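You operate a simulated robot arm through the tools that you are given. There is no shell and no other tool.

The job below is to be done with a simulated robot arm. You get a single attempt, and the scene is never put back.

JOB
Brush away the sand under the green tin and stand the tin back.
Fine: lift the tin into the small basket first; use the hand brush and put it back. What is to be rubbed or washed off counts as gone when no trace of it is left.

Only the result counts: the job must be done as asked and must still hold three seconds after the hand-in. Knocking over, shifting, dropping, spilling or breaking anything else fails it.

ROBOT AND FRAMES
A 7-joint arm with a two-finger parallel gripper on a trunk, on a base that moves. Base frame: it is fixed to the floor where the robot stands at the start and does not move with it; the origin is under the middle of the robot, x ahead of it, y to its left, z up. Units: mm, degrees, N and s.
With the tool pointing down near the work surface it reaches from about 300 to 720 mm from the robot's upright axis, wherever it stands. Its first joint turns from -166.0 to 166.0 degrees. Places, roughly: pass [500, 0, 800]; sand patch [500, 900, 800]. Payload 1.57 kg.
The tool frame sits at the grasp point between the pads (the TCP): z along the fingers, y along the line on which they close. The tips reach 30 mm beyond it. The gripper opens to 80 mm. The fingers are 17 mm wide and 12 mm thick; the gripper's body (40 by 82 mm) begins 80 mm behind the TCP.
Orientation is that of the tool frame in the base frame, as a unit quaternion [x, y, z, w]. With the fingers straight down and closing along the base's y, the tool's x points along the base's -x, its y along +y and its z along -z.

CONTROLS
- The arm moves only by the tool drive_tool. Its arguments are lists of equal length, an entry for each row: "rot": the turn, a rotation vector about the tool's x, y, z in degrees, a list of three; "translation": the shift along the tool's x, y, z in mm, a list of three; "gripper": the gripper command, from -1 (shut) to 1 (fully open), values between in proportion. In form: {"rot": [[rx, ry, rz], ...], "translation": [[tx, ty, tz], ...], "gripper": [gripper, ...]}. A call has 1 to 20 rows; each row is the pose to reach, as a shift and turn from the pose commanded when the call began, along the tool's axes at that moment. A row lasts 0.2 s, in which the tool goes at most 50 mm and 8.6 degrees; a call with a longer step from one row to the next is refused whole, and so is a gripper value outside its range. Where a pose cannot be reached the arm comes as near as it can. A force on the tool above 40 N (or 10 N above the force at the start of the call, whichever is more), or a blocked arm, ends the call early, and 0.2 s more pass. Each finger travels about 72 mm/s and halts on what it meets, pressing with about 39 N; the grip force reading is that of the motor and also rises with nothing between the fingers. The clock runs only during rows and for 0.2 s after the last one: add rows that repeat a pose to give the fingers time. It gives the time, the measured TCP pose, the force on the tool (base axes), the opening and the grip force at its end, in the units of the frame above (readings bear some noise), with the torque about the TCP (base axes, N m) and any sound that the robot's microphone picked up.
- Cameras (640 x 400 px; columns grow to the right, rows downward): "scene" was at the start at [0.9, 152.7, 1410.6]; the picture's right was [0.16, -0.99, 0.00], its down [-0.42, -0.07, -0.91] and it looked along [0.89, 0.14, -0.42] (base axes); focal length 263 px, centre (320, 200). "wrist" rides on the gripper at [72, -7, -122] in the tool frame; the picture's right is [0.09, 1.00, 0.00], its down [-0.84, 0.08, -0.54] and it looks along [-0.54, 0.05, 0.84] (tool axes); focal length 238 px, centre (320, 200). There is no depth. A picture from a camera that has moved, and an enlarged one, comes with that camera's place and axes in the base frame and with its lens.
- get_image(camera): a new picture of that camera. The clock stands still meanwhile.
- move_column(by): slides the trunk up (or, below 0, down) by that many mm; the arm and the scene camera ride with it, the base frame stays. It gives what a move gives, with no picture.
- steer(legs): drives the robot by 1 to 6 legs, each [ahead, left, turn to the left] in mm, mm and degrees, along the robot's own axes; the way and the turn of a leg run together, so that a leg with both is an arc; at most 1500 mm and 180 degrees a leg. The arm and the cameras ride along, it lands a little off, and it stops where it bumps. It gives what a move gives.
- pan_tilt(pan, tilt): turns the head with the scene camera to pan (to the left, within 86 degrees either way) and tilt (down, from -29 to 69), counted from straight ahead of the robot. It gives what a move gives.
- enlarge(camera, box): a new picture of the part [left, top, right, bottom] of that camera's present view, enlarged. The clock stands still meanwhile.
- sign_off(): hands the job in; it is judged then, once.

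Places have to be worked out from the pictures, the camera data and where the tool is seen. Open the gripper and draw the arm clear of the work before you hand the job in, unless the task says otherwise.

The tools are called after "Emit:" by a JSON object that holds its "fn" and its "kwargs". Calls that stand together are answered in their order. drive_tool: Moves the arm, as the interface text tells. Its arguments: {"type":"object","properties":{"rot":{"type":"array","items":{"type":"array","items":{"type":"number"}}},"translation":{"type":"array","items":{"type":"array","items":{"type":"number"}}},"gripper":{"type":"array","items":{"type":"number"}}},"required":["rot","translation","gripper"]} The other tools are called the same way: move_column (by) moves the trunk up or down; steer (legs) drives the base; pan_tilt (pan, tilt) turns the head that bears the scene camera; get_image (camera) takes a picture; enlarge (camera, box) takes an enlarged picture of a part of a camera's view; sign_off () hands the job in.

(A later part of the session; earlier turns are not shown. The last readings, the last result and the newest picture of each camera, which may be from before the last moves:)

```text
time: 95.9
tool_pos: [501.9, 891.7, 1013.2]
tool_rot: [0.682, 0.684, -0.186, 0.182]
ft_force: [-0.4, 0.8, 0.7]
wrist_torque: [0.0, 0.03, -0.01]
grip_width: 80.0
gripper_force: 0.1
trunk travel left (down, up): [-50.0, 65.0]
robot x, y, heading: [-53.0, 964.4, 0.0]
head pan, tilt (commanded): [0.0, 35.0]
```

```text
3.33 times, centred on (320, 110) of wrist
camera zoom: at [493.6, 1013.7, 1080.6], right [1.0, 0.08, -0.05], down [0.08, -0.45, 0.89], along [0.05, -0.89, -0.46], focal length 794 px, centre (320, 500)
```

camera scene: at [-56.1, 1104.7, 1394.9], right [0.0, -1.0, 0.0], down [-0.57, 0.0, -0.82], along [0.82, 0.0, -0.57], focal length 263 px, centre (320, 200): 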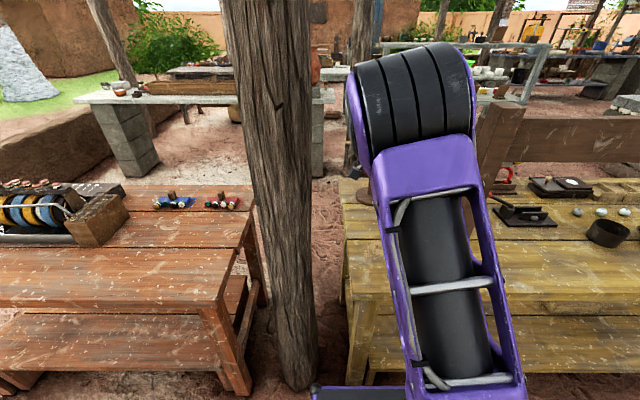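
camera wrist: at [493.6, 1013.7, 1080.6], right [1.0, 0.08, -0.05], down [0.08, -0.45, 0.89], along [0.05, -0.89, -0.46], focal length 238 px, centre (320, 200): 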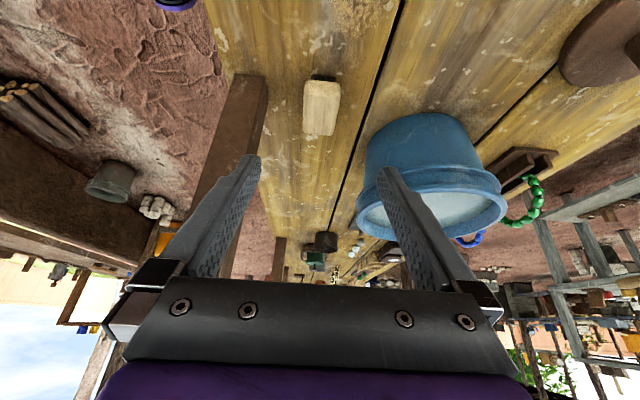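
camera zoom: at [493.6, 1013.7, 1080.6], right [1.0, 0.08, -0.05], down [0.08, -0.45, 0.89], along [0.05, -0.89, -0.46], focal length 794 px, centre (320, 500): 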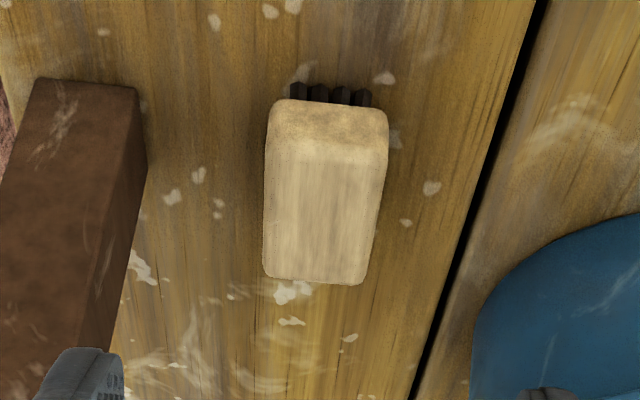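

The brush centre is at (499.7, 786), about 1° off the y axis, and 43 mm wide. I'll advance along the tool axis to 60 mm short of the grasp with the opening reduced to 66 mm.

Emit:
{"fn": "drive_tool", "kwargs": {"rot": [[0, 0, 0], [0, 0, 0], [0, 0, 0], [0, 0, 0], [0, 0, 0]], "translation": [[1, 0, 30], [2, 0, 60], [2.9, 0, 90], [2.9, 0, 120], [2.9, 0, 140]], "gripper": [0.65, 0.65, 0.65, 0.65, 0.65]}}

Emit:
{"fn": "get_image", "kwargs": {"camera": "wrist"}}

Emit:
{"fn": "get_image", "kwargs": {"camera": "scene"}}

```text
time: 97.1
tool_pos: [499.5, 824.7, 889.9]
tool_rot: [0.681, 0.684, -0.185, 0.182]
ft_force: [-1.2, 0.1, -0.1]
wrist_torque: [-0.03, 0.0, 0.01]
grip_width: 66.0
gripper_force: 0.1
trunk travel left (down, up): [-50.0, 65.0]
robot x, y, heading: [-51.6, 965.4, 0.3]
head pan, tilt (commanded): [0.0, 35.0]
```

```text
taken
camera wrist: at [492.4, 946.1, 958.1], right [1.0, 0.08, -0.05], down [0.08, -0.45, 0.89], along [0.05, -0.89, -0.46], focal length 238 px, centre (320, 200)
```

wrist: 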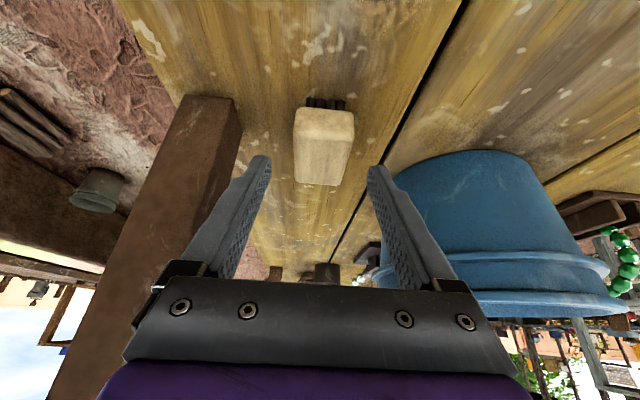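

```text
taken
camera scene: at [-56.2, 1104.6, 1394.9], right [0.0, -1.0, 0.0], down [-0.57, 0.0, -0.82], along [0.82, 0.0, -0.57], focal length 263 px, centre (320, 200)
```

scene: 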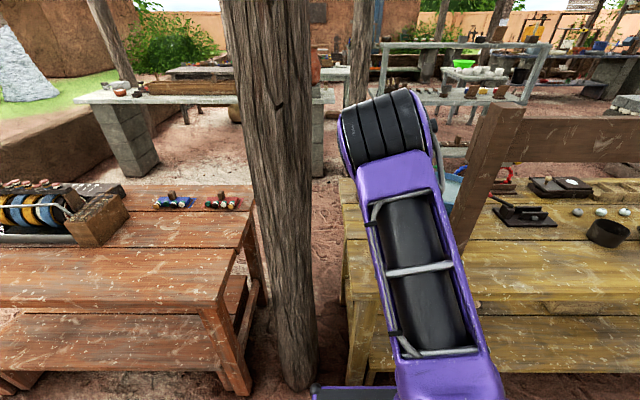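

The brush is well centred between the fingers. Advancing the last 58 mm along the tool axis.

Emit:
{"fn": "drive_tool", "kwargs": {"rot": [[0, 0, 0], [0, 0, 0], [0, 0, 0], [0, 0, 0], [0, 0, 0]], "translation": [[0, 0.3, 15], [0, 0.6, 30], [0, 0.6, 42], [0, 0.6, 52], [0, 0.6, 58]], "gripper": [0.65, 0.65, 0.65, 0.65, 0.65]}}

Emit:
{"fn": "get_image", "kwargs": {"camera": "wrist"}}

```text
time: 98.3
tool_pos: [499.5, 795.6, 840.2]
tool_rot: [0.682, 0.684, -0.185, 0.182]
ft_force: [0.2, 0.2, -0.2]
wrist_torque: [0.03, -0.03, 0.03]
grip_width: 65.9
gripper_force: 0.1
trunk travel left (down, up): [-50.0, 65.0]
robot x, y, heading: [-56.9, 961.7, 0.2]
head pan, tilt (commanded): [0.0, 35.0]
```

```text
taken
camera wrist: at [493.1, 917.2, 908.0], right [1.0, 0.08, -0.05], down [0.08, -0.45, 0.89], along [0.05, -0.89, -0.46], focal length 238 px, centre (320, 200)
```

wrist: 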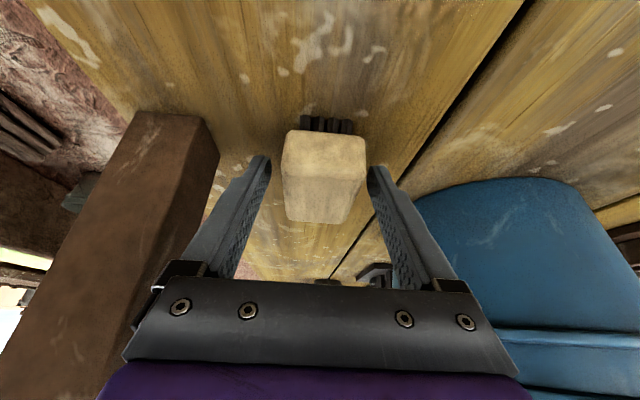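

The fingers straddle the block with the tips just above the bench. Closing on the brush.

Emit:
{"fn": "drive_tool", "kwargs": {"rot": [[0, 0, 0], [0, 0, 0], [0, 0, 0], [0, 0, 0]], "translation": [[0, 0, 0], [0, 0, 0], [0, 0, 0], [0, 0, 0]], "gripper": [0.3, 0, -0.5, -1]}}

Emit:
{"fn": "get_image", "kwargs": {"camera": "wrist"}}

```text
time: 99.3
tool_pos: [500.8, 796.5, 839.0]
tool_rot: [0.681, 0.685, -0.185, 0.183]
ft_force: [-0.1, -0.9, -0.5]
wrist_torque: [0.0, -0.04, 0.02]
grip_width: 44.3
gripper_force: 38.5
trunk travel left (down, up): [-50.0, 65.0]
robot x, y, heading: [-50.2, 967.8, 0.0]
head pan, tilt (commanded): [0.0, 35.0]
```

```text
taken
camera wrist: at [493.0, 917.3, 907.9], right [1.0, 0.08, -0.05], down [0.08, -0.45, 0.89], along [0.05, -0.89, -0.46], focal length 238 px, centre (320, 200)
```

wrist: 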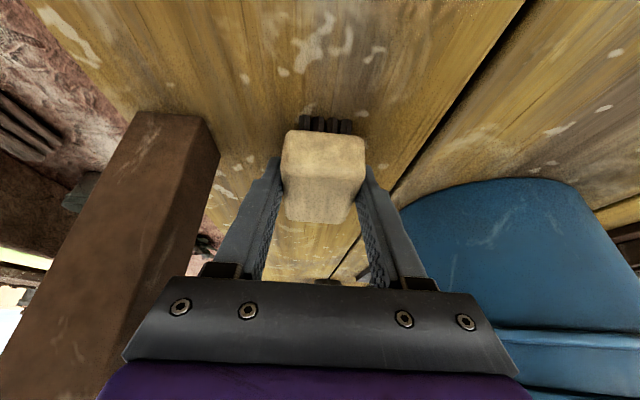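

The brush is held (44.3 mm, 38 N) at tool pose ≈ (500, 796, 839). Lifting it vertically by 60 mm.

Emit:
{"fn": "drive_tool", "kwargs": {"rot": [[0, 0, 0], [0, 0, 0], [0, 0, 0], [0, 0, 0]], "translation": [[-5, 0, -8.7], [-12.5, -0.1, -21.7], [-22.6, -0.2, -39], [-30.2, -0.3, -52]], "gripper": [-1, -1, -1, -1]}}

Emit:
{"fn": "get_image", "kwargs": {"camera": "wrist"}}

Emit:
{"fn": "get_image", "kwargs": {"camera": "scene"}}

```text
time: 100.3
tool_pos: [501.1, 794.0, 899.4]
tool_rot: [0.681, 0.685, -0.186, 0.182]
ft_force: [0.4, 0.1, -0.5]
wrist_torque: [0.0, 0.0, -0.01]
grip_width: 44.5
gripper_force: 39.1
trunk travel left (down, up): [-50.0, 65.0]
robot x, y, heading: [-55.5, 964.2, 0.1]
head pan, tilt (commanded): [0.0, 35.0]
```

```text
taken
camera wrist: at [493.7, 916.3, 968.2], right [1.0, 0.08, -0.05], down [0.08, -0.45, 0.89], along [0.05, -0.89, -0.46], focal length 238 px, centre (320, 200)
```

wrist: 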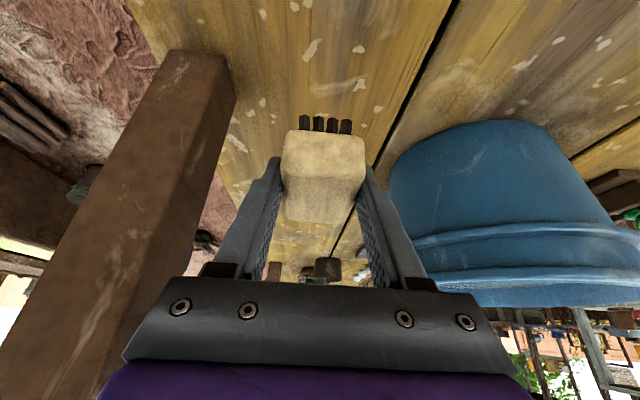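

```text
taken
camera scene: at [-56.0, 1104.6, 1394.8], right [0.0, -1.0, 0.0], down [-0.57, 0.0, -0.82], along [0.82, 0.0, -0.57], focal length 263 px, centre (320, 200)
```

scene: 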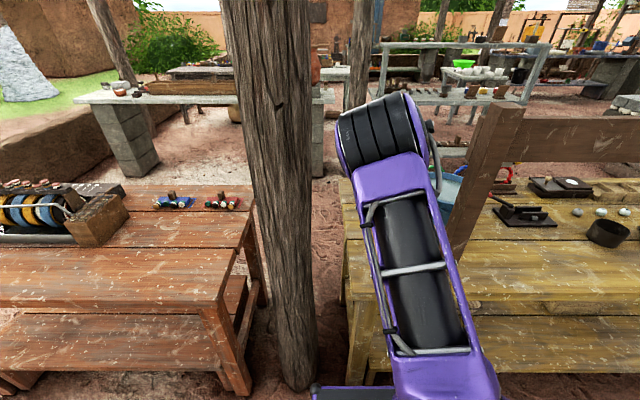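

The brush is up. I'll carry it over to free space above the sand (≈(500, 930, 960)), then turn it 60° about the vertical so the tool leans back toward the robot, clear of both post and trunk.

Emit:
{"fn": "drive_tool", "kwargs": {"rot": [[0, 0, 0], [0, 0, 0], [0, 0, 0], [0, 0, 0]], "translation": [[21.7, -0.1, -30.3], [43.5, -0.2, -60.6], [65.2, -0.2, -90.9], [86.9, -0.3, -121.2]], "gripper": [-1, -1, -1, -1]}}

Emit:
{"fn": "drive_tool", "kwargs": {"rot": [[-3.77, -0.05, -6.5], [-7.55, -0.09, -12.99], [-11.3, -0.14, -19.5], [-15.1, -0.18, -26], [-18.9, -0.23, -32.5], [-22.6, -0.27, -39], [-26.4, -0.32, -45.5], [-30.2, -0.36, -52]], "translation": [[0, 0, 0], [0, 0, 0], [0, 0, 0], [0, 0, 0], [0, 0, 0], [0, 0, 0], [0, 0, 0], [0, 0, 0]], "gripper": [-1, -1, -1, -1, -1, -1, -1, -1]}}

Emit:
{"fn": "get_image", "kwargs": {"camera": "wrist"}}

Emit:
{"fn": "get_image", "kwargs": {"camera": "scene"}}

```text
time: 101.3
tool_pos: [498.7, 931.0, 961.1]
tool_rot: [0.682, 0.684, -0.186, 0.181]
ft_force: [-0.4, -1.0, -0.6]
wrist_torque: [0.0, -0.03, 0.0]
grip_width: 44.3
gripper_force: 39.1
trunk travel left (down, up): [-50.0, 65.0]
robot x, y, heading: [-51.2, 967.3, 0.2]
head pan, tilt (commanded): [0.0, 35.0]
```

```text
time: 103.1
tool_pos: [499.8, 930.7, 959.8]
tool_rot: [0.246, 0.934, -0.068, 0.25]
ft_force: [0.3, 0.3, -1.4]
wrist_torque: [0.0, 0.01, 0.0]
grip_width: 44.1
gripper_force: 38.8
trunk travel left (down, up): [-50.0, 65.0]
robot x, y, heading: [-54.7, 968.4, 0.2]
head pan, tilt (commanded): [0.0, 35.0]
```

```text
taken
camera wrist: at [389.1, 984.8, 1029.3], right [0.42, 0.91, -0.05], down [0.43, -0.15, 0.89], along [0.8, -0.4, -0.46], focal length 238 px, centre (320, 200)
```

wrist: 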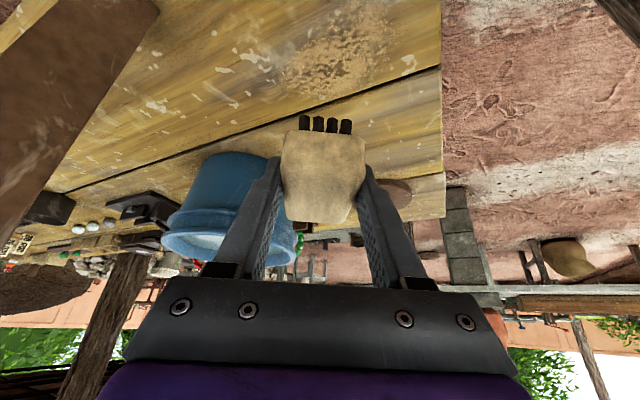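

```text
taken
camera scene: at [-56.1, 1104.6, 1394.8], right [0.0, -1.0, 0.0], down [-0.57, 0.0, -0.82], along [0.82, 0.0, -0.57], focal length 263 px, centre (320, 200)
```

scene: 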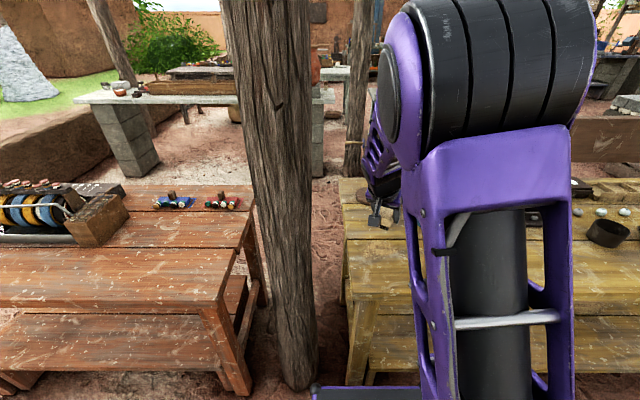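

The brush's long axis now lies along (0.87, −0.5). I'll move it above the first lane's start near (473, 990) with bristles ~11 mm above the bench.

Emit:
{"fn": "drive_tool", "kwargs": {"rot": [[0, 0, 0], [0, 0, 0], [0, 0, 0], [0, 0, 0]], "translation": [[25.2, 9.7, 17.2], [50.4, 19.3, 34.3], [75.6, 29, 51.5], [100.8, 38.6, 68.6]], "gripper": [-1, -1, -1, -1]}}

Emit:
{"fn": "get_image", "kwargs": {"camera": "wrist"}}

Emit:
{"fn": "get_image", "kwargs": {"camera": "scene"}}

```text
time: 104.1
tool_pos: [473.9, 990.2, 849.3]
tool_rot: [0.248, 0.933, -0.069, 0.25]
ft_force: [-0.4, -0.1, -1.2]
wrist_torque: [0.03, -0.03, 0.01]
grip_width: 44.2
gripper_force: 38.9
trunk travel left (down, up): [-50.0, 65.0]
robot x, y, heading: [-53.3, 965.7, 0.1]
head pan, tilt (commanded): [0.0, 35.0]
```

```text
taken
camera wrist: at [362.7, 1044.7, 919.0], right [0.42, 0.9, -0.05], down [0.43, -0.15, 0.89], along [0.8, -0.4, -0.46], focal length 238 px, centre (320, 200)
```

wrist: 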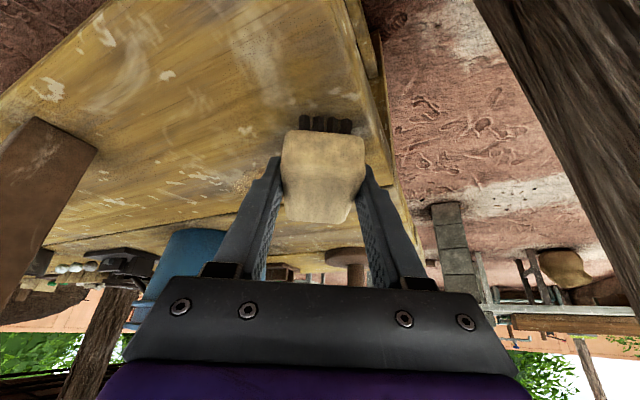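

```text
taken
camera scene: at [-56.2, 1104.4, 1394.9], right [0.0, -1.0, 0.0], down [-0.57, 0.0, -0.82], along [0.82, 0.0, -0.57], focal length 263 px, centre (320, 200)
```

scene: 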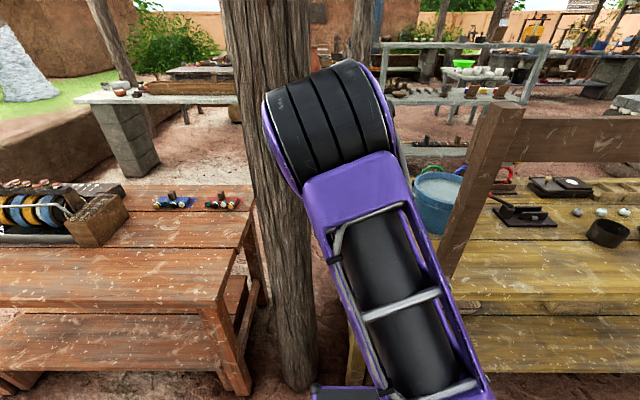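

Brush is over the clean left margin of the patch. Lowering 8 mm, then probing for contact in 1 mm steps.

Emit:
{"fn": "drive_tool", "kwargs": {"rot": [[0, 0, 0], [0, 0, 0], [0, 0, 0]], "translation": [[1.5, 0, 2.6], [3, 0, 5.2], [4, 0, 6.9]], "gripper": [-1, -1, -1]}}

Emit:
{"fn": "drive_tool", "kwargs": {"rot": [[0, 0, 0], [0, 0, 0]], "translation": [[0.5, 0, 0.87], [1, 0, 1.73]], "gripper": [-1, -1]}}

Emit:
{"fn": "drive_tool", "kwargs": {"rot": [[0, 0, 0], [0, 0, 0]], "translation": [[0.5, 0, 0.87], [0.5, 0, 0.87]], "gripper": [-1, -1]}}

```text
time: 104.9
tool_pos: [473.1, 989.1, 842.3]
tool_rot: [0.246, 0.934, -0.068, 0.25]
ft_force: [-0.9, -0.4, -0.3]
wrist_torque: [-0.02, 0.0, 0.0]
grip_width: 44.1
gripper_force: 39.0
trunk travel left (down, up): [-50.0, 65.0]
robot x, y, heading: [-55.2, 968.6, 0.3]
head pan, tilt (commanded): [0.0, 35.0]
```

```text
time: 105.5
tool_pos: [471.9, 988.7, 841.4]
tool_rot: [0.247, 0.933, -0.069, 0.251]
ft_force: [0.3, 0.5, -1.0]
wrist_torque: [0.0, 0.03, 0.02]
grip_width: 44.4
gripper_force: 38.7
trunk travel left (down, up): [-50.0, 65.0]
robot x, y, heading: [-55.4, 965.3, 0.2]
head pan, tilt (commanded): [0.0, 35.0]
```

```text
time: 106.1
tool_pos: [472.2, 990.1, 839.0]
tool_rot: [0.247, 0.934, -0.069, 0.25]
ft_force: [0.0, -0.8, -1.0]
wrist_torque: [0.0, 0.0, -0.02]
grip_width: 44.4
gripper_force: 39.0
trunk travel left (down, up): [-50.0, 65.0]
robot x, y, heading: [-54.1, 965.6, 0.3]
head pan, tilt (commanded): [0.0, 35.0]
```

No contact yet at z≈839. Continuing down by 1 mm steps.

Emit:
{"fn": "drive_tool", "kwargs": {"rot": [[0, 0, 0], [0, 0, 0]], "translation": [[0.5, 0, 0.87], [0.5, 0, 0.87]], "gripper": [-1, -1]}}

Emit:
{"fn": "drive_tool", "kwargs": {"rot": [[0, 0, 0], [0, 0, 0]], "translation": [[0.5, 0, 0.87], [0.5, 0, 0.87]], "gripper": [-1, -1]}}

```text
time: 106.7
tool_pos: [473.2, 989.5, 839.3]
tool_rot: [0.247, 0.933, -0.069, 0.252]
ft_force: [-2.8, 1.4, 7.9]
wrist_torque: [0.13, 0.1, -0.02]
grip_width: 44.2
gripper_force: 38.9
trunk travel left (down, up): [-50.0, 65.0]
robot x, y, heading: [-53.7, 963.7, 0.4]
head pan, tilt (commanded): [0.0, 35.0]
```

```text
time: 107.3
tool_pos: [472.1, 990.8, 839.1]
tool_rot: [0.247, 0.933, -0.07, 0.252]
ft_force: [-3.6, -0.8, 21.2]
wrist_torque: [0.14, 0.28, 0.06]
grip_width: 44.2
gripper_force: 39.0
trunk travel left (down, up): [-50.0, 65.0]
robot x, y, heading: [-55.8, 965.9, 0.0]
head pan, tilt (commanded): [0.0, 35.0]
```

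Contact made: 8 N, then 21 N. I'll ease off 0.7 mm to about 10 N and make the first stroke in −y along the lane at x≈480.

Emit:
{"fn": "drive_tool", "kwargs": {"rot": [[0, 0, 0], [0, 0, 0], [0, 0, 0], [0, 0, 0], [0, 0, 0], [0, 0, 0], [0, 0, 0], [0, 0, 0], [0, 0, 0], [0, 0, 0]], "translation": [[-6.2, -12, 2.85], [-12.1, -24, 6.3], [-18, -36, 9.75], [-23.8, -48, 13.2], [-29.7, -60, 16.65], [-35.6, -72, 20.1], [-41.4, -84, 23.55], [-47.3, -96, 27], [-53.2, -108, 30.45], [-59, -120, 33.9]], "gripper": [-1, -1, -1, -1, -1, -1, -1, -1, -1, -1]}}

Emit:
{"fn": "get_image", "kwargs": {"camera": "wrist"}}

Emit:
{"fn": "get_image", "kwargs": {"camera": "scene"}}

```text
time: 109.5
tool_pos: [471.7, 852.7, 839.0]
tool_rot: [0.247, 0.934, -0.069, 0.25]
ft_force: [-0.2, 5.5, 14.5]
wrist_torque: [0.07, -0.31, 0.04]
grip_width: 44.3
gripper_force: 39.1
trunk travel left (down, up): [-50.0, 65.0]
robot x, y, heading: [-50.9, 964.8, 0.1]
head pan, tilt (commanded): [0.0, 35.0]
```

```text
taken
camera wrist: at [361.7, 906.4, 907.7], right [0.42, 0.9, -0.05], down [0.43, -0.15, 0.89], along [0.8, -0.4, -0.46], focal length 238 px, centre (320, 200)
```

wrist: 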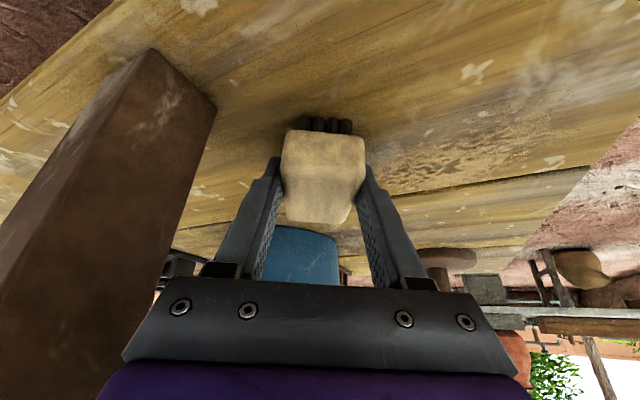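

```text
taken
camera scene: at [-57.1, 1105.1, 1394.7], right [0.0, -1.0, 0.0], down [-0.57, 0.0, -0.82], along [0.82, 0.0, -0.57], focal length 263 px, centre (320, 200)
```

scene: 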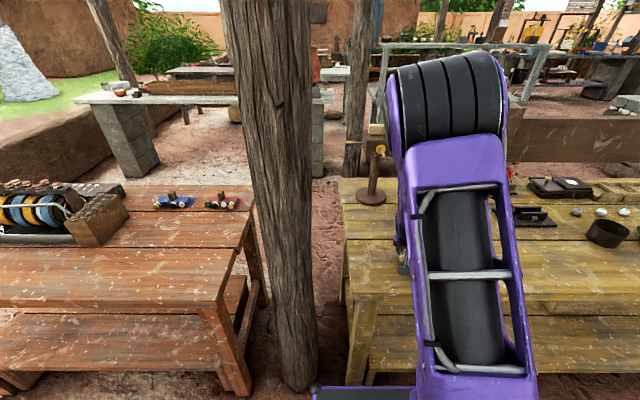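

The stroke ran with ~14 N normal force, and sand remains only farther in x. I'll shift +38 mm in x and stroke back in +y.

Emit:
{"fn": "drive_tool", "kwargs": {"rot": [[0, 0, 0], [0, 0, 0], [0, 0, 0], [0, 0, 0], [0, 0, 0], [0, 0, 0], [0, 0, 0], [0, 0, 0], [0, 0, 0], [0, 0, 0], [0, 0, 0], [0, 0, 0], [0, 0, 0]], "translation": [[-9.6, 6.25, 5.5], [-19.1, 12.5, 11], [-28.7, 18.8, 16.5], [-22.8, 30.8, 13.05], [-17, 42.8, 9.6], [-11.1, 54.8, 6.15], [-5.2, 66.8, 2.7], [0.65, 78.8, -0.75], [6.5, 90.8, -4.2], [12.4, 102.8, -7.65], [18.3, 114.8, -11.1], [24.1, 126.8, -14.55], [30, 138.8, -18]], "gripper": [-1, -1, -1, -1, -1, -1, -1, -1, -1, -1, -1, -1, -1]}}

Emit:
{"fn": "get_image", "kwargs": {"camera": "wrist"}}

```text
time: 112.3
tool_pos: [510.8, 990.4, 838.2]
tool_rot: [0.247, 0.934, -0.068, 0.251]
ft_force: [-0.2, -2.0, 10.0]
wrist_torque: [-0.03, -0.14, 0.0]
grip_width: 44.3
gripper_force: 39.5
trunk travel left (down, up): [-50.0, 65.0]
robot x, y, heading: [-50.7, 965.4, 0.0]
head pan, tilt (commanded): [0.0, 35.0]
```

```text
taken
camera wrist: at [400.3, 1044.6, 907.7], right [0.42, 0.9, -0.05], down [0.43, -0.15, 0.89], along [0.8, -0.4, -0.46], focal length 238 px, centre (320, 200)
```

wrist: 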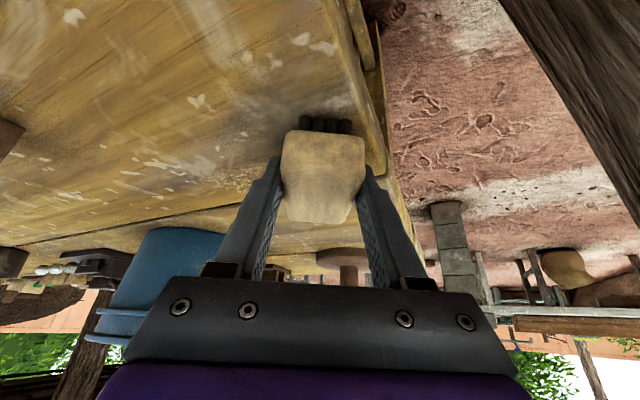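

Still ~10 N of contact. Third lane: shift +35 mm in x and stroke in −y.

Emit:
{"fn": "drive_tool", "kwargs": {"rot": [[0, 0, 0], [0, 0, 0], [0, 0, 0], [0, 0, 0], [0, 0, 0], [0, 0, 0], [0, 0, 0], [0, 0, 0], [0, 0, 0], [0, 0, 0], [0, 0, 0], [0, 0, 0], [0, 0, 0]], "translation": [[-8.8, 5.8, 5.1], [-17.6, 11.5, 10.1], [-26.4, 17.3, 15.2], [-32.3, 5.3, 18.65], [-38.1, -6.7, 22.1], [-44, -18.7, 25.55], [-49.9, -30.7, 29], [-55.8, -42.7, 32.45], [-61.6, -54.7, 35.9], [-67.5, -66.7, 39.35], [-73.4, -78.7, 42.8], [-79.2, -90.7, 46.25], [-85.1, -102.7, 49.7]], "gripper": [-1, -1, -1, -1, -1, -1, -1, -1, -1, -1, -1, -1, -1]}}

Emit:
{"fn": "get_image", "kwargs": {"camera": "wrist"}}

```text
time: 115.1
tool_pos: [544.6, 851.4, 839.8]
tool_rot: [0.247, 0.934, -0.069, 0.251]
ft_force: [-0.2, 1.7, 8.6]
wrist_torque: [0.09, -0.06, -0.02]
grip_width: 44.2
gripper_force: 39.2
trunk travel left (down, up): [-50.0, 65.0]
robot x, y, heading: [-54.6, 966.6, 0.0]
head pan, tilt (commanded): [0.0, 35.0]
```

```text
taken
camera wrist: at [434.7, 906.0, 907.5], right [0.43, 0.9, -0.05], down [0.43, -0.15, 0.89], along [0.8, -0.4, -0.46], focal length 238 px, centre (320, 200)
```

wrist: 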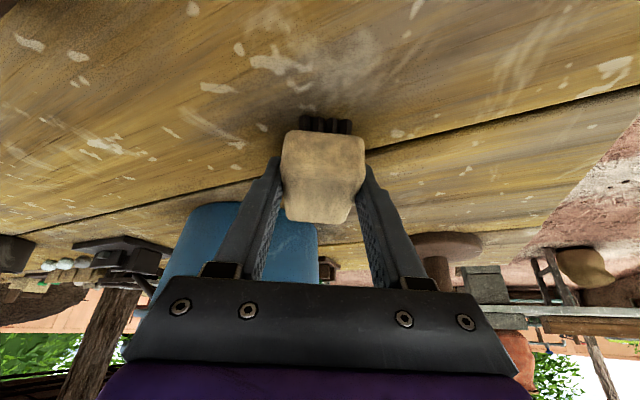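

The strokes seem to have removed the sand. I'll lift the brush and go to the earlier viewing pose to check for traces.

Emit:
{"fn": "drive_tool", "kwargs": {"rot": [[0, 0, 0], [0, 0, 0], [0, 0, 0], [0, 0, 0], [0, 0, 0], [0, 0, 0]], "translation": [[-7.5, 0, -13], [-15, -0.1, -26], [-9, 11, -55], [-4, 23, -85], [2, 35, -114], [7.5, 46.4, -143.1]], "gripper": [-1, -1, -1, -1, -1, -1]}}

Emit:
{"fn": "get_image", "kwargs": {"camera": "wrist"}}

Emit:
{"fn": "enlarge", "kwargs": {"camera": "wrist", "box": [180, 0, 460, 160]}}

Emit:
{"fn": "get_image", "kwargs": {"camera": "scene"}}

```text
time: 116.5
tool_pos: [502.1, 931.2, 958.0]
tool_rot: [0.248, 0.934, -0.069, 0.249]
ft_force: [0.2, 0.1, -0.8]
wrist_torque: [0.0, 0.03, 0.03]
grip_width: 44.4
gripper_force: 39.2
trunk travel left (down, up): [-50.0, 65.0]
robot x, y, heading: [-54.2, 966.6, 0.1]
head pan, tilt (commanded): [0.0, 35.0]
```

```text
taken
camera wrist: at [390.4, 986.0, 1027.2], right [0.42, 0.9, -0.05], down [0.43, -0.15, 0.89], along [0.79, -0.4, -0.46], focal length 238 px, centre (320, 200)
```

wrist: 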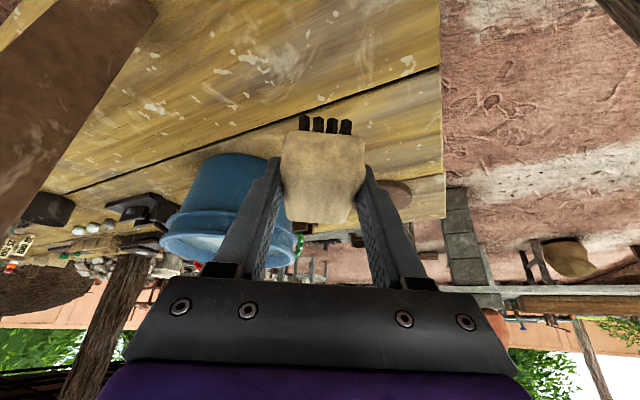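

```text
2.29 times, centred on (320, 80) of wrist
camera zoom: at [390.4, 986.0, 1027.2], right [0.42, 0.9, -0.05], down [0.43, -0.15, 0.89], along [0.79, -0.4, -0.46], focal length 545 px, centre (320, 474)
```

zoom: 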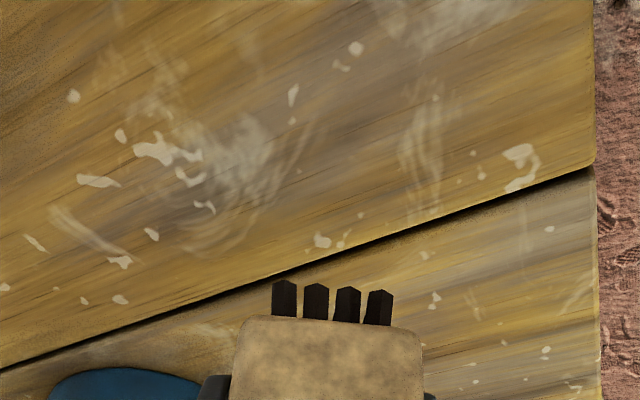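

```text
taken
camera scene: at [-55.9, 1104.5, 1394.8], right [0.0, -1.0, 0.0], down [-0.57, 0.0, -0.82], along [0.82, 0.0, -0.57], focal length 263 px, centre (320, 200)
```

scene: 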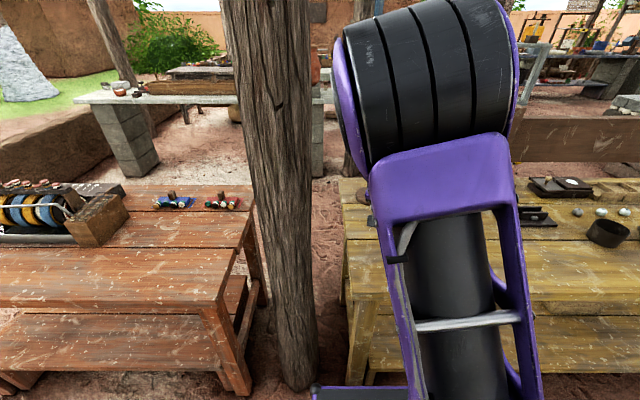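

The patch looks clean from here. I'll enlarge further to look for faint specks.

Emit:
{"fn": "enlarge", "kwargs": {"camera": "wrist", "box": [240, 0, 360, 75]}}

Emit:
{"fn": "enlarge", "kwargs": {"camera": "wrist", "box": [340, 0, 460, 75]}}

Emit:
{"fn": "enlarge", "kwargs": {"camera": "wrist", "box": [200, 50, 320, 125]}}

```text
5.33 times, centred on (300, 38) of wrist
camera zoom: at [390.4, 986.0, 1027.2], right [0.42, 0.9, -0.05], down [0.43, -0.15, 0.89], along [0.79, -0.4, -0.46], focal length 1271 px, centre (427, 1067)
```

zoom: 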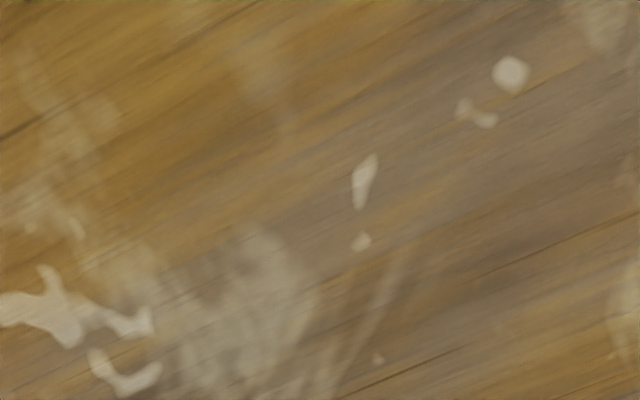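

```text
5.33 times, centred on (400, 38) of wrist
camera zoom: at [390.4, 986.0, 1027.2], right [0.42, 0.9, -0.05], down [0.43, -0.15, 0.89], along [0.79, -0.4, -0.46], focal length 1271 px, centre (-107, 1067)
```

zoom: 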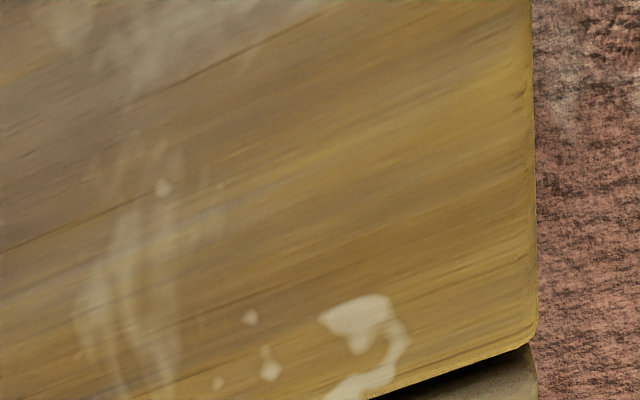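

```text
5.33 times, centred on (260, 88) of wrist
camera zoom: at [390.4, 986.0, 1027.2], right [0.42, 0.9, -0.05], down [0.43, -0.15, 0.89], along [0.79, -0.4, -0.46], focal length 1271 px, centre (640, 800)
```

zoom: 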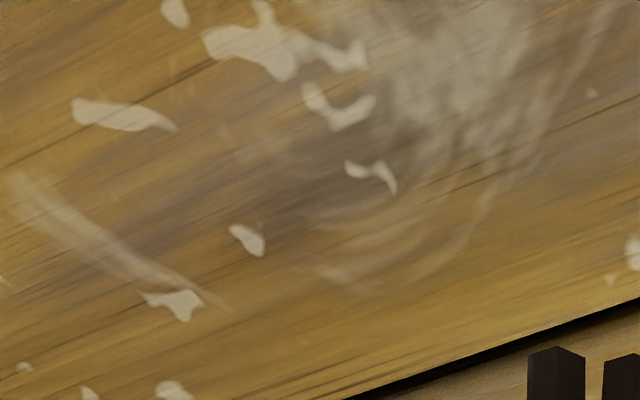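

No trace of sand is visible. Now I'll return the brush: reverse the 60° turn first, at the same place as before.

Emit:
{"fn": "drive_tool", "kwargs": {"rot": [[3.77, 0.05, 6.5], [7.55, 0.09, 12.99], [11.3, 0.14, 19.5], [15.1, 0.18, 26], [18.9, 0.23, 32.5], [22.6, 0.27, 39], [26.4, 0.32, 45.5], [30.2, 0.36, 52]], "translation": [[-0.7, -1.1, -2.3], [-0.7, -1.1, -2.3], [-0.7, -1.1, -2.3], [-0.7, -1.1, -2.3], [-0.7, -1.1, -2.3], [-0.7, -1.1, -2.3], [-0.7, -1.1, -2.3], [-0.7, -1.1, -2.3]], "gripper": [-1, -1, -1, -1, -1, -1, -1, -1]}}

Emit:
{"fn": "get_image", "kwargs": {"camera": "wrist"}}

```text
time: 118.3
tool_pos: [498.9, 931.2, 961.5]
tool_rot: [0.682, 0.683, -0.186, 0.182]
ft_force: [0.4, 0.1, -0.3]
wrist_torque: [0.0, -0.05, -0.01]
grip_width: 44.1
gripper_force: 39.0
trunk travel left (down, up): [-50.0, 65.0]
robot x, y, heading: [-53.3, 969.1, 0.3]
head pan, tilt (commanded): [0.0, 35.0]
```

```text
taken
camera wrist: at [493.0, 1052.8, 1029.2], right [1.0, 0.08, -0.05], down [0.08, -0.45, 0.89], along [0.05, -0.89, -0.46], focal length 238 px, centre (320, 200)
```

wrist: 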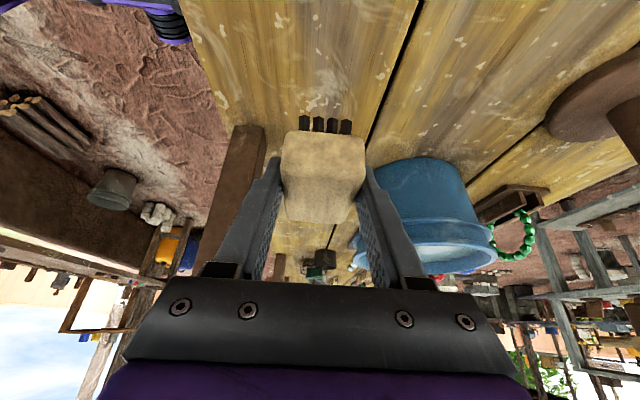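

Pose matches the one before the turn. Carrying the brush back above its place (60 mm up).

Emit:
{"fn": "drive_tool", "kwargs": {"rot": [[0, 0, 0], [0, 0, 0], [0, 0, 0], [0, 0, 0]], "translation": [[-21.7, 0.1, 30.3], [-43.5, 0.2, 60.6], [-65.2, 0.2, 90.9], [-86.9, 0.3, 121.2]], "gripper": [-1, -1, -1, -1]}}

Emit:
{"fn": "drive_tool", "kwargs": {"rot": [[0, 0, 0], [0, 0, 0], [0, 0, 0], [0, 0, 0]], "translation": [[10, 0.1, 17.3], [20, 0.2, 34.6], [26, 0.3, 45], [28.7, 0.3, 49.4]], "gripper": [-1, -1, -1, -1]}}

Emit:
{"fn": "get_image", "kwargs": {"camera": "wrist"}}

```text
time: 119.3
tool_pos: [501.0, 795.5, 899.6]
tool_rot: [0.681, 0.685, -0.185, 0.182]
ft_force: [-0.4, 0.7, -0.5]
wrist_torque: [0.0, -0.03, -0.05]
grip_width: 44.3
gripper_force: 38.5
trunk travel left (down, up): [-50.0, 65.0]
robot x, y, heading: [-49.9, 966.5, 0.2]
head pan, tilt (commanded): [0.0, 35.0]
```

```text
time: 120.3
tool_pos: [500.4, 794.9, 842.5]
tool_rot: [0.681, 0.685, -0.185, 0.182]
ft_force: [0.2, 0.6, -0.6]
wrist_torque: [0.0, 0.0, -0.01]
grip_width: 44.1
gripper_force: 38.6
trunk travel left (down, up): [-50.0, 65.0]
robot x, y, heading: [-52.0, 963.4, 0.2]
head pan, tilt (commanded): [0.0, 35.0]
```

```text
taken
camera wrist: at [493.6, 916.4, 910.5], right [1.0, 0.08, -0.05], down [0.08, -0.45, 0.89], along [0.05, -0.89, -0.46], focal length 238 px, centre (320, 200)
```

wrist: 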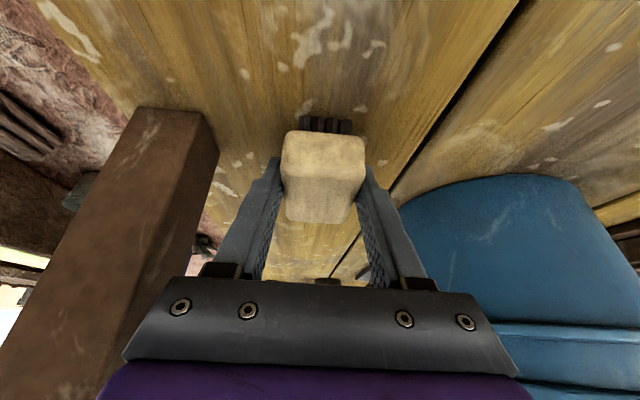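

I'm 2.6 mm above the original height and within 1 mm sideways. Correcting and lowering gently to contact.

Emit:
{"fn": "drive_tool", "kwargs": {"rot": [[0, 0, 0], [0, 0, 0], [0, 0, 0]], "translation": [[0.9, -0.6, -0.2], [1.5, -0.6, 0.8], [1.8, -0.6, 1.3]], "gripper": [-1, -1, -1]}}

Emit:
{"fn": "drive_tool", "kwargs": {"rot": [[0, 0, 0], [0, 0, 0]], "translation": [[0.3, 0, 0.5], [0.5, 0, 0.87]], "gripper": [-1, -1]}}

```text
time: 121.1
tool_pos: [500.5, 795.8, 839.0]
tool_rot: [0.681, 0.685, -0.185, 0.182]
ft_force: [0.1, 0.5, -1.1]
wrist_torque: [0.01, 0.0, 0.01]
grip_width: 44.0
gripper_force: 39.1
trunk travel left (down, up): [-50.0, 65.0]
robot x, y, heading: [-51.7, 967.9, 0.3]
head pan, tilt (commanded): [0.0, 35.0]
```

```text
time: 121.7
tool_pos: [500.5, 796.2, 838.6]
tool_rot: [0.681, 0.684, -0.185, 0.183]
ft_force: [0.2, -0.1, 2.7]
wrist_torque: [-0.13, -0.04, 0.02]
grip_width: 44.2
gripper_force: 39.0
trunk travel left (down, up): [-50.0, 65.0]
robot x, y, heading: [-55.0, 965.1, 0.2]
head pan, tilt (commanded): [0.0, 35.0]
```

Contact with 2.7 N: the brush rests on the bench. Opening to 66 mm.

Emit:
{"fn": "drive_tool", "kwargs": {"rot": [[0, 0, 0], [0, 0, 0], [0, 0, 0], [0, 0, 0]], "translation": [[0, 0, 0], [0, 0, 0], [0, 0, 0], [0, 0, 0]], "gripper": [0.2, 0.45, 0.65, 0.65]}}

Emit:
{"fn": "get_image", "kwargs": {"camera": "wrist"}}

```text
time: 122.7
tool_pos: [499.1, 795.5, 838.4]
tool_rot: [0.681, 0.684, -0.186, 0.182]
ft_force: [-0.1, 0.4, -0.4]
wrist_torque: [0.01, 0.0, -0.02]
grip_width: 65.8
gripper_force: 0.1
trunk travel left (down, up): [-50.0, 65.0]
robot x, y, heading: [-48.1, 966.4, 0.4]
head pan, tilt (commanded): [0.0, 35.0]
```

```text
taken
camera wrist: at [492.7, 917.8, 907.6], right [1.0, 0.08, -0.05], down [0.08, -0.45, 0.89], along [0.05, -0.89, -0.46], focal length 238 px, centre (320, 200)
```

wrist: 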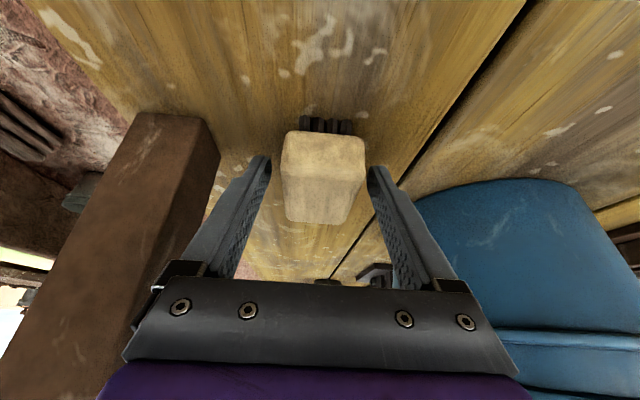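

The brush stands where it was, matching the earlier picture. Withdrawing back along the tool axis by 200 mm.

Emit:
{"fn": "drive_tool", "kwargs": {"rot": [[0, 0, 0], [0, 0, 0], [0, 0, 0], [0, 0, 0], [0, 0, 0], [0, 0, 0]], "translation": [[0, 0, -15], [0, 0, -40], [0, 0, -80], [0, 0, -120], [0, 0, -160], [0, 0, -200]], "gripper": [0.65, 0.65, 0.65, 0.65, 0.65, 0.65]}}

Emit:
{"fn": "get_image", "kwargs": {"camera": "wrist"}}

Emit:
{"fn": "enlarge", "kwargs": {"camera": "wrist", "box": [240, 50, 400, 170]}}

```text
time: 124.1
tool_pos: [500.6, 896.1, 1011.4]
tool_rot: [0.682, 0.684, -0.186, 0.181]
ft_force: [0.5, 0.4, -0.4]
wrist_torque: [0.01, -0.02, -0.03]
grip_width: 65.9
gripper_force: 0.1
trunk travel left (down, up): [-50.0, 65.0]
robot x, y, heading: [-55.7, 965.7, -0.0]
head pan, tilt (commanded): [0.0, 35.0]
```

```text
taken
camera wrist: at [493.2, 1018.0, 1079.9], right [1.0, 0.08, -0.05], down [0.08, -0.45, 0.89], along [0.05, -0.89, -0.46], focal length 238 px, centre (320, 200)
```

wrist: 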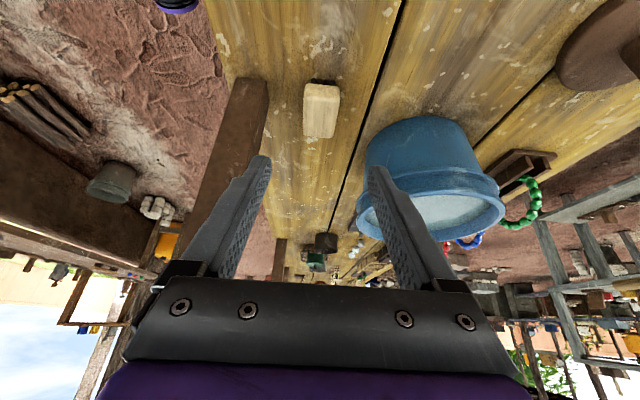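

```text
3.33 times, centred on (320, 110) of wrist
camera zoom: at [493.2, 1018.0, 1079.9], right [1.0, 0.08, -0.05], down [0.08, -0.45, 0.89], along [0.05, -0.89, -0.46], focal length 794 px, centre (320, 500)
```

zoom: 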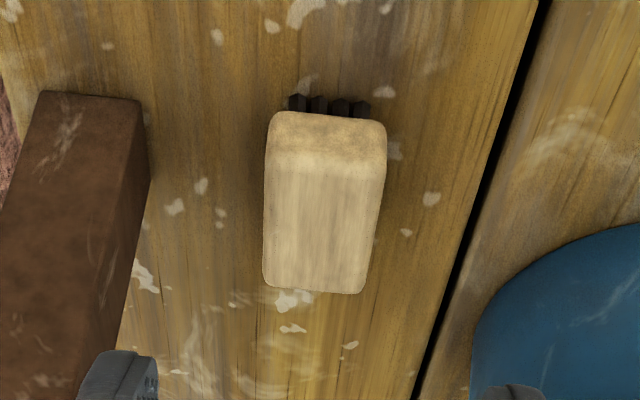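

The brush sits at its marks again. Now I undo the tilt while rising, then undo the yaw.

Emit:
{"fn": "drive_tool", "kwargs": {"rot": [[0, 8, 0], [0, 16, 0], [0, 24, 0], [0, 30, 0]], "translation": [[-8.7, -0.1, -15], [-17.4, -0.2, -30], [-26, -0.3, -45], [-34.7, -0.4, -59.8]], "gripper": [1, 1, 1, 1]}}

Emit:
{"fn": "drive_tool", "kwargs": {"rot": [[0, 0, -8.2], [0, 0, -16.4], [0, 0, -24.6], [0, 0, -32.8], [0, 0, -41], [0, 0, -49.2], [0, 0, -57.4], [0, 0, -65.6], [0, 0, -73.8], [0, 0, -82], [0, 0, -90]], "translation": [[0, 0, 0], [0, 0, 0], [0, 0, 0], [0, 0, 0], [0, 0, 0], [0, 0, 0], [0, 0, 0], [0, 0, 0], [0, 0, 0], [0, 0, 0], [0, 0, 0]], "gripper": [1, 1, 1, 1, 1, 1, 1, 1, 1, 1, 1]}}

Emit:
{"fn": "get_image", "kwargs": {"camera": "wrist"}}

Emit:
{"fn": "enlarge", "kwargs": {"camera": "wrist", "box": [200, 30, 400, 155]}}

Emit:
{"fn": "enlarge", "kwargs": {"camera": "scene", "box": [330, 200, 480, 300]}}

```text
time: 125.1
tool_pos: [500.7, 896.1, 1081.6]
tool_rot: [0.706, 0.708, -0.001, -0.002]
ft_force: [-0.1, 0.0, -0.4]
wrist_torque: [-0.02, -0.01, -0.01]
grip_width: 79.9
gripper_force: 0.1
trunk travel left (down, up): [-50.0, 65.0]
robot x, y, heading: [-53.6, 966.9, 0.1]
head pan, tilt (commanded): [0.0, 35.0]
```

```text
time: 127.5
tool_pos: [501.4, 896.9, 1081.4]
tool_rot: [-0.002, 1.0, 0.0, -0.003]
ft_force: [-0.5, -1.1, -0.2]
wrist_torque: [0.01, -0.01, -0.01]
grip_width: 80.0
gripper_force: 0.0
trunk travel left (down, up): [-50.0, 65.0]
robot x, y, heading: [-55.7, 967.1, -0.1]
head pan, tilt (commanded): [0.0, 35.0]
```

```text
taken
camera wrist: at [428.7, 887.9, 1202.6], right [-0.1, 1.0, 0.0], down [0.84, 0.08, 0.54], along [0.53, 0.05, -0.84], focal length 238 px, centre (320, 200)
```

wrist: 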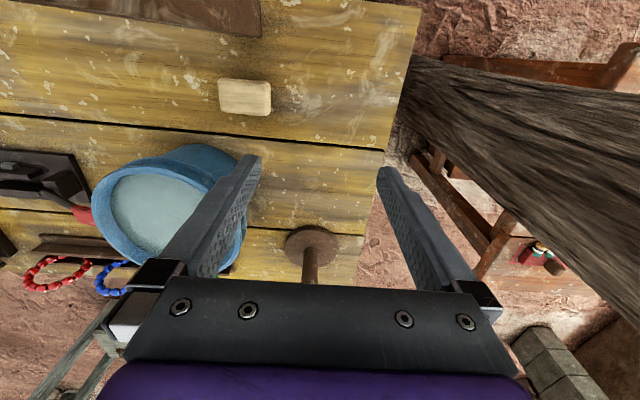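

```text
3.20 times, centred on (300, 92) of wrist
camera zoom: at [428.7, 887.9, 1202.6], right [-0.1, 1.0, 0.0], down [0.84, 0.08, 0.54], along [0.53, 0.05, -0.84], focal length 763 px, centre (384, 544)
```

zoom: 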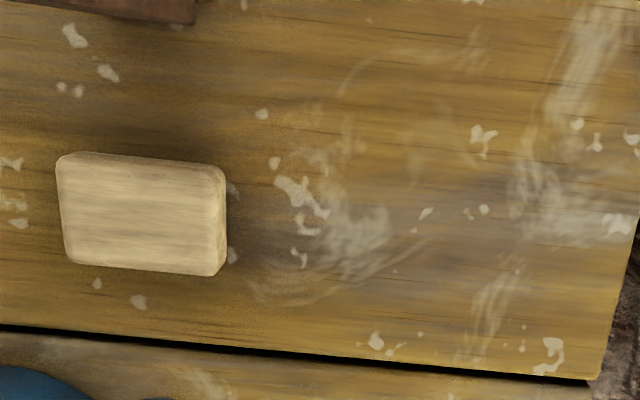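

```text
4.00 times, centred on (405, 250) of scene
camera zoom: at [-56.2, 1104.6, 1394.9], right [0.0, -1.0, 0.0], down [-0.57, 0.0, -0.82], along [0.82, 0.0, -0.57], focal length 1050 px, centre (-20, 0)
```

zoom: 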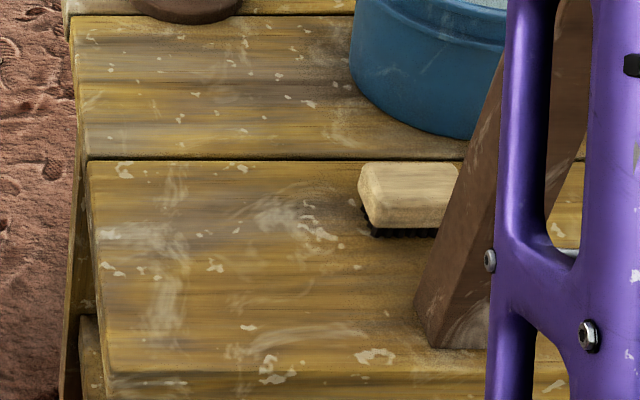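

The sand is entirely gone and the brush matches its original position. Now I'll retract and drive back to the pass to fetch the tin.

Emit:
{"fn": "drive_tool", "kwargs": {"rot": [[0, 0, 0], [0, 0, 0], [0, 0, 0], [0, 0, 0]], "translation": [[26, 19, -10], [52, 38, -20], [78, 57, -30], [104, 75, -30]], "gripper": [1, 1, 1, 1]}}

Emit:
{"fn": "steer", "kwargs": {"legs": [[-200, 0, 0], [0, -1000, 0], [200, 0, 0]]}}

Emit:
{"fn": "get_image", "kwargs": {"camera": "scene"}}

Emit:
{"fn": "get_image", "kwargs": {"camera": "wrist"}}

```text
time: 128.5
tool_pos: [396.6, 969.0, 1110.8]
tool_rot: [-0.002, 1.0, -0.001, -0.003]
ft_force: [0.8, 0.2, 0.0]
wrist_torque: [-0.01, 0.0, 0.01]
grip_width: 80.0
gripper_force: 0.0
trunk travel left (down, up): [-50.0, 65.0]
robot x, y, heading: [-53.7, 967.7, 0.4]
head pan, tilt (commanded): [0.0, 35.0]
```

```text
time: 140.9
tool_pos: [407.7, -30.8, 1111.9]
tool_rot: [-0.006, 1.0, -0.001, -0.003]
ft_force: [-0.5, -0.6, 0.0]
wrist_torque: [-0.02, -0.02, -0.02]
grip_width: 80.0
gripper_force: 0.0
trunk travel left (down, up): [-50.0, 65.0]
robot x, y, heading: [-41.7, -35.9, 0.5]
head pan, tilt (commanded): [0.0, 35.0]
```

```text
taken
camera scene: at [-46.6, 101.1, 1394.9], right [0.01, -1.0, 0.0], down [-0.57, -0.01, -0.82], along [0.82, 0.01, -0.57], focal length 263 px, centre (320, 200)
```

scene: 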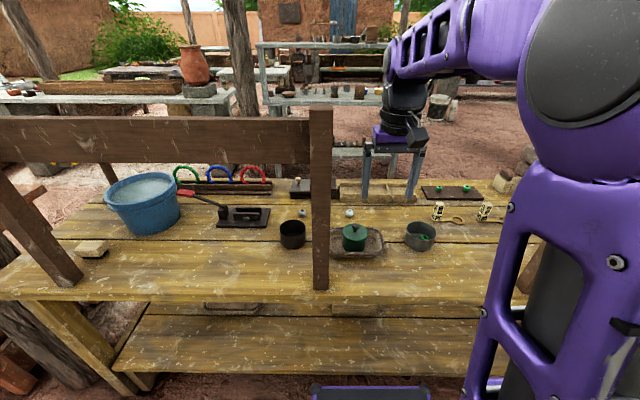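

```text
taken
camera wrist: at [336.1, -38.0, 1233.3], right [-0.1, 0.99, 0.0], down [0.84, 0.09, 0.54], along [0.53, 0.06, -0.84], focal length 238 px, centre (320, 200)
```

wrist: 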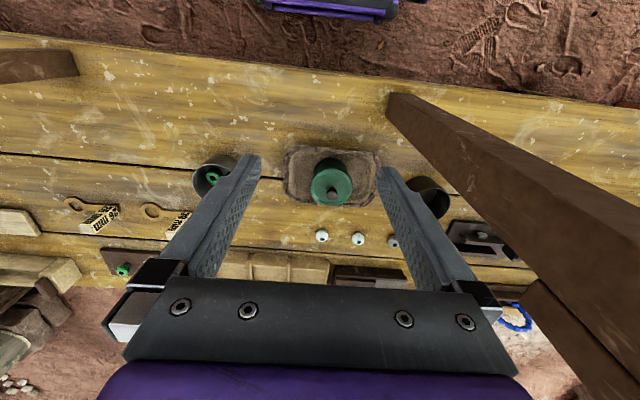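

The tin still stands in the tray. The robot landed with ~0.6° yaw; I'll correct that while moving above the tin at (540, 6.5), tips above the knob.

Emit:
{"fn": "drive_tool", "kwargs": {"rot": [[0, 0, 0.2], [0, 0, 0.4], [0, 0, 0.69], [0, 0, 0.69], [0, 0, 0.69], [0, 0, 0.69], [0, 0, 0.69], [0, 0, 0.69]], "translation": [[-33, 9, 0], [-66, 18, 0], [-99, 27, 0], [-132.7, 35.7, 0], [-132.7, 35.7, 40], [-132.7, 35.7, 80], [-132.7, 35.7, 120], [-132.7, 35.7, 145]], "gripper": [1, 1, 1, 1, 1, 1, 1, 1]}}

Emit:
{"fn": "get_image", "kwargs": {"camera": "wrist"}}

Emit:
{"fn": "enlarge", "kwargs": {"camera": "wrist", "box": [240, 80, 400, 180]}}

```text
time: 142.7
tool_pos: [538.8, 8.6, 964.8]
tool_rot: [0.0, 1.0, -0.001, -0.003]
ft_force: [-0.2, -0.5, 0.1]
wrist_torque: [-0.02, -0.01, -0.03]
grip_width: 79.9
gripper_force: 0.0
trunk travel left (down, up): [-50.0, 65.0]
robot x, y, heading: [-46.8, -33.7, 0.7]
head pan, tilt (commanded): [0.0, 35.0]
```

```text
taken
camera wrist: at [467.4, 0.3, 1087.1], right [-0.09, 1.0, 0.0], down [0.84, 0.08, 0.54], along [0.54, 0.05, -0.84], focal length 238 px, centre (320, 200)
```

wrist: 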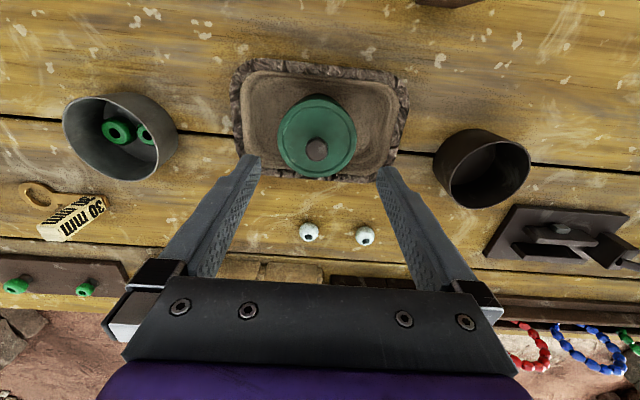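

```text
4.00 times, centred on (320, 130) of wrist
camera zoom: at [467.4, 0.3, 1087.1], right [-0.09, 1.0, 0.0], down [0.84, 0.08, 0.54], along [0.54, 0.05, -0.84], focal length 953 px, centre (320, 480)
```

zoom: 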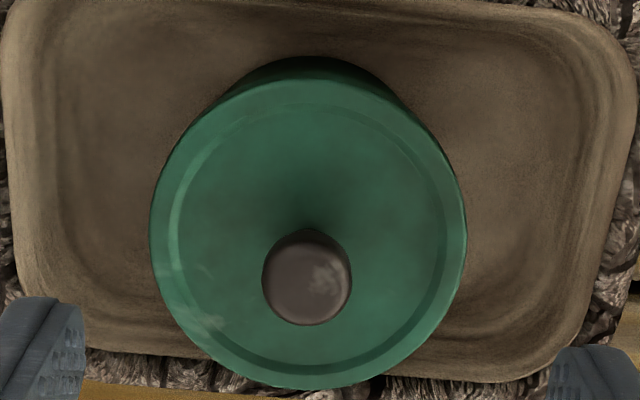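

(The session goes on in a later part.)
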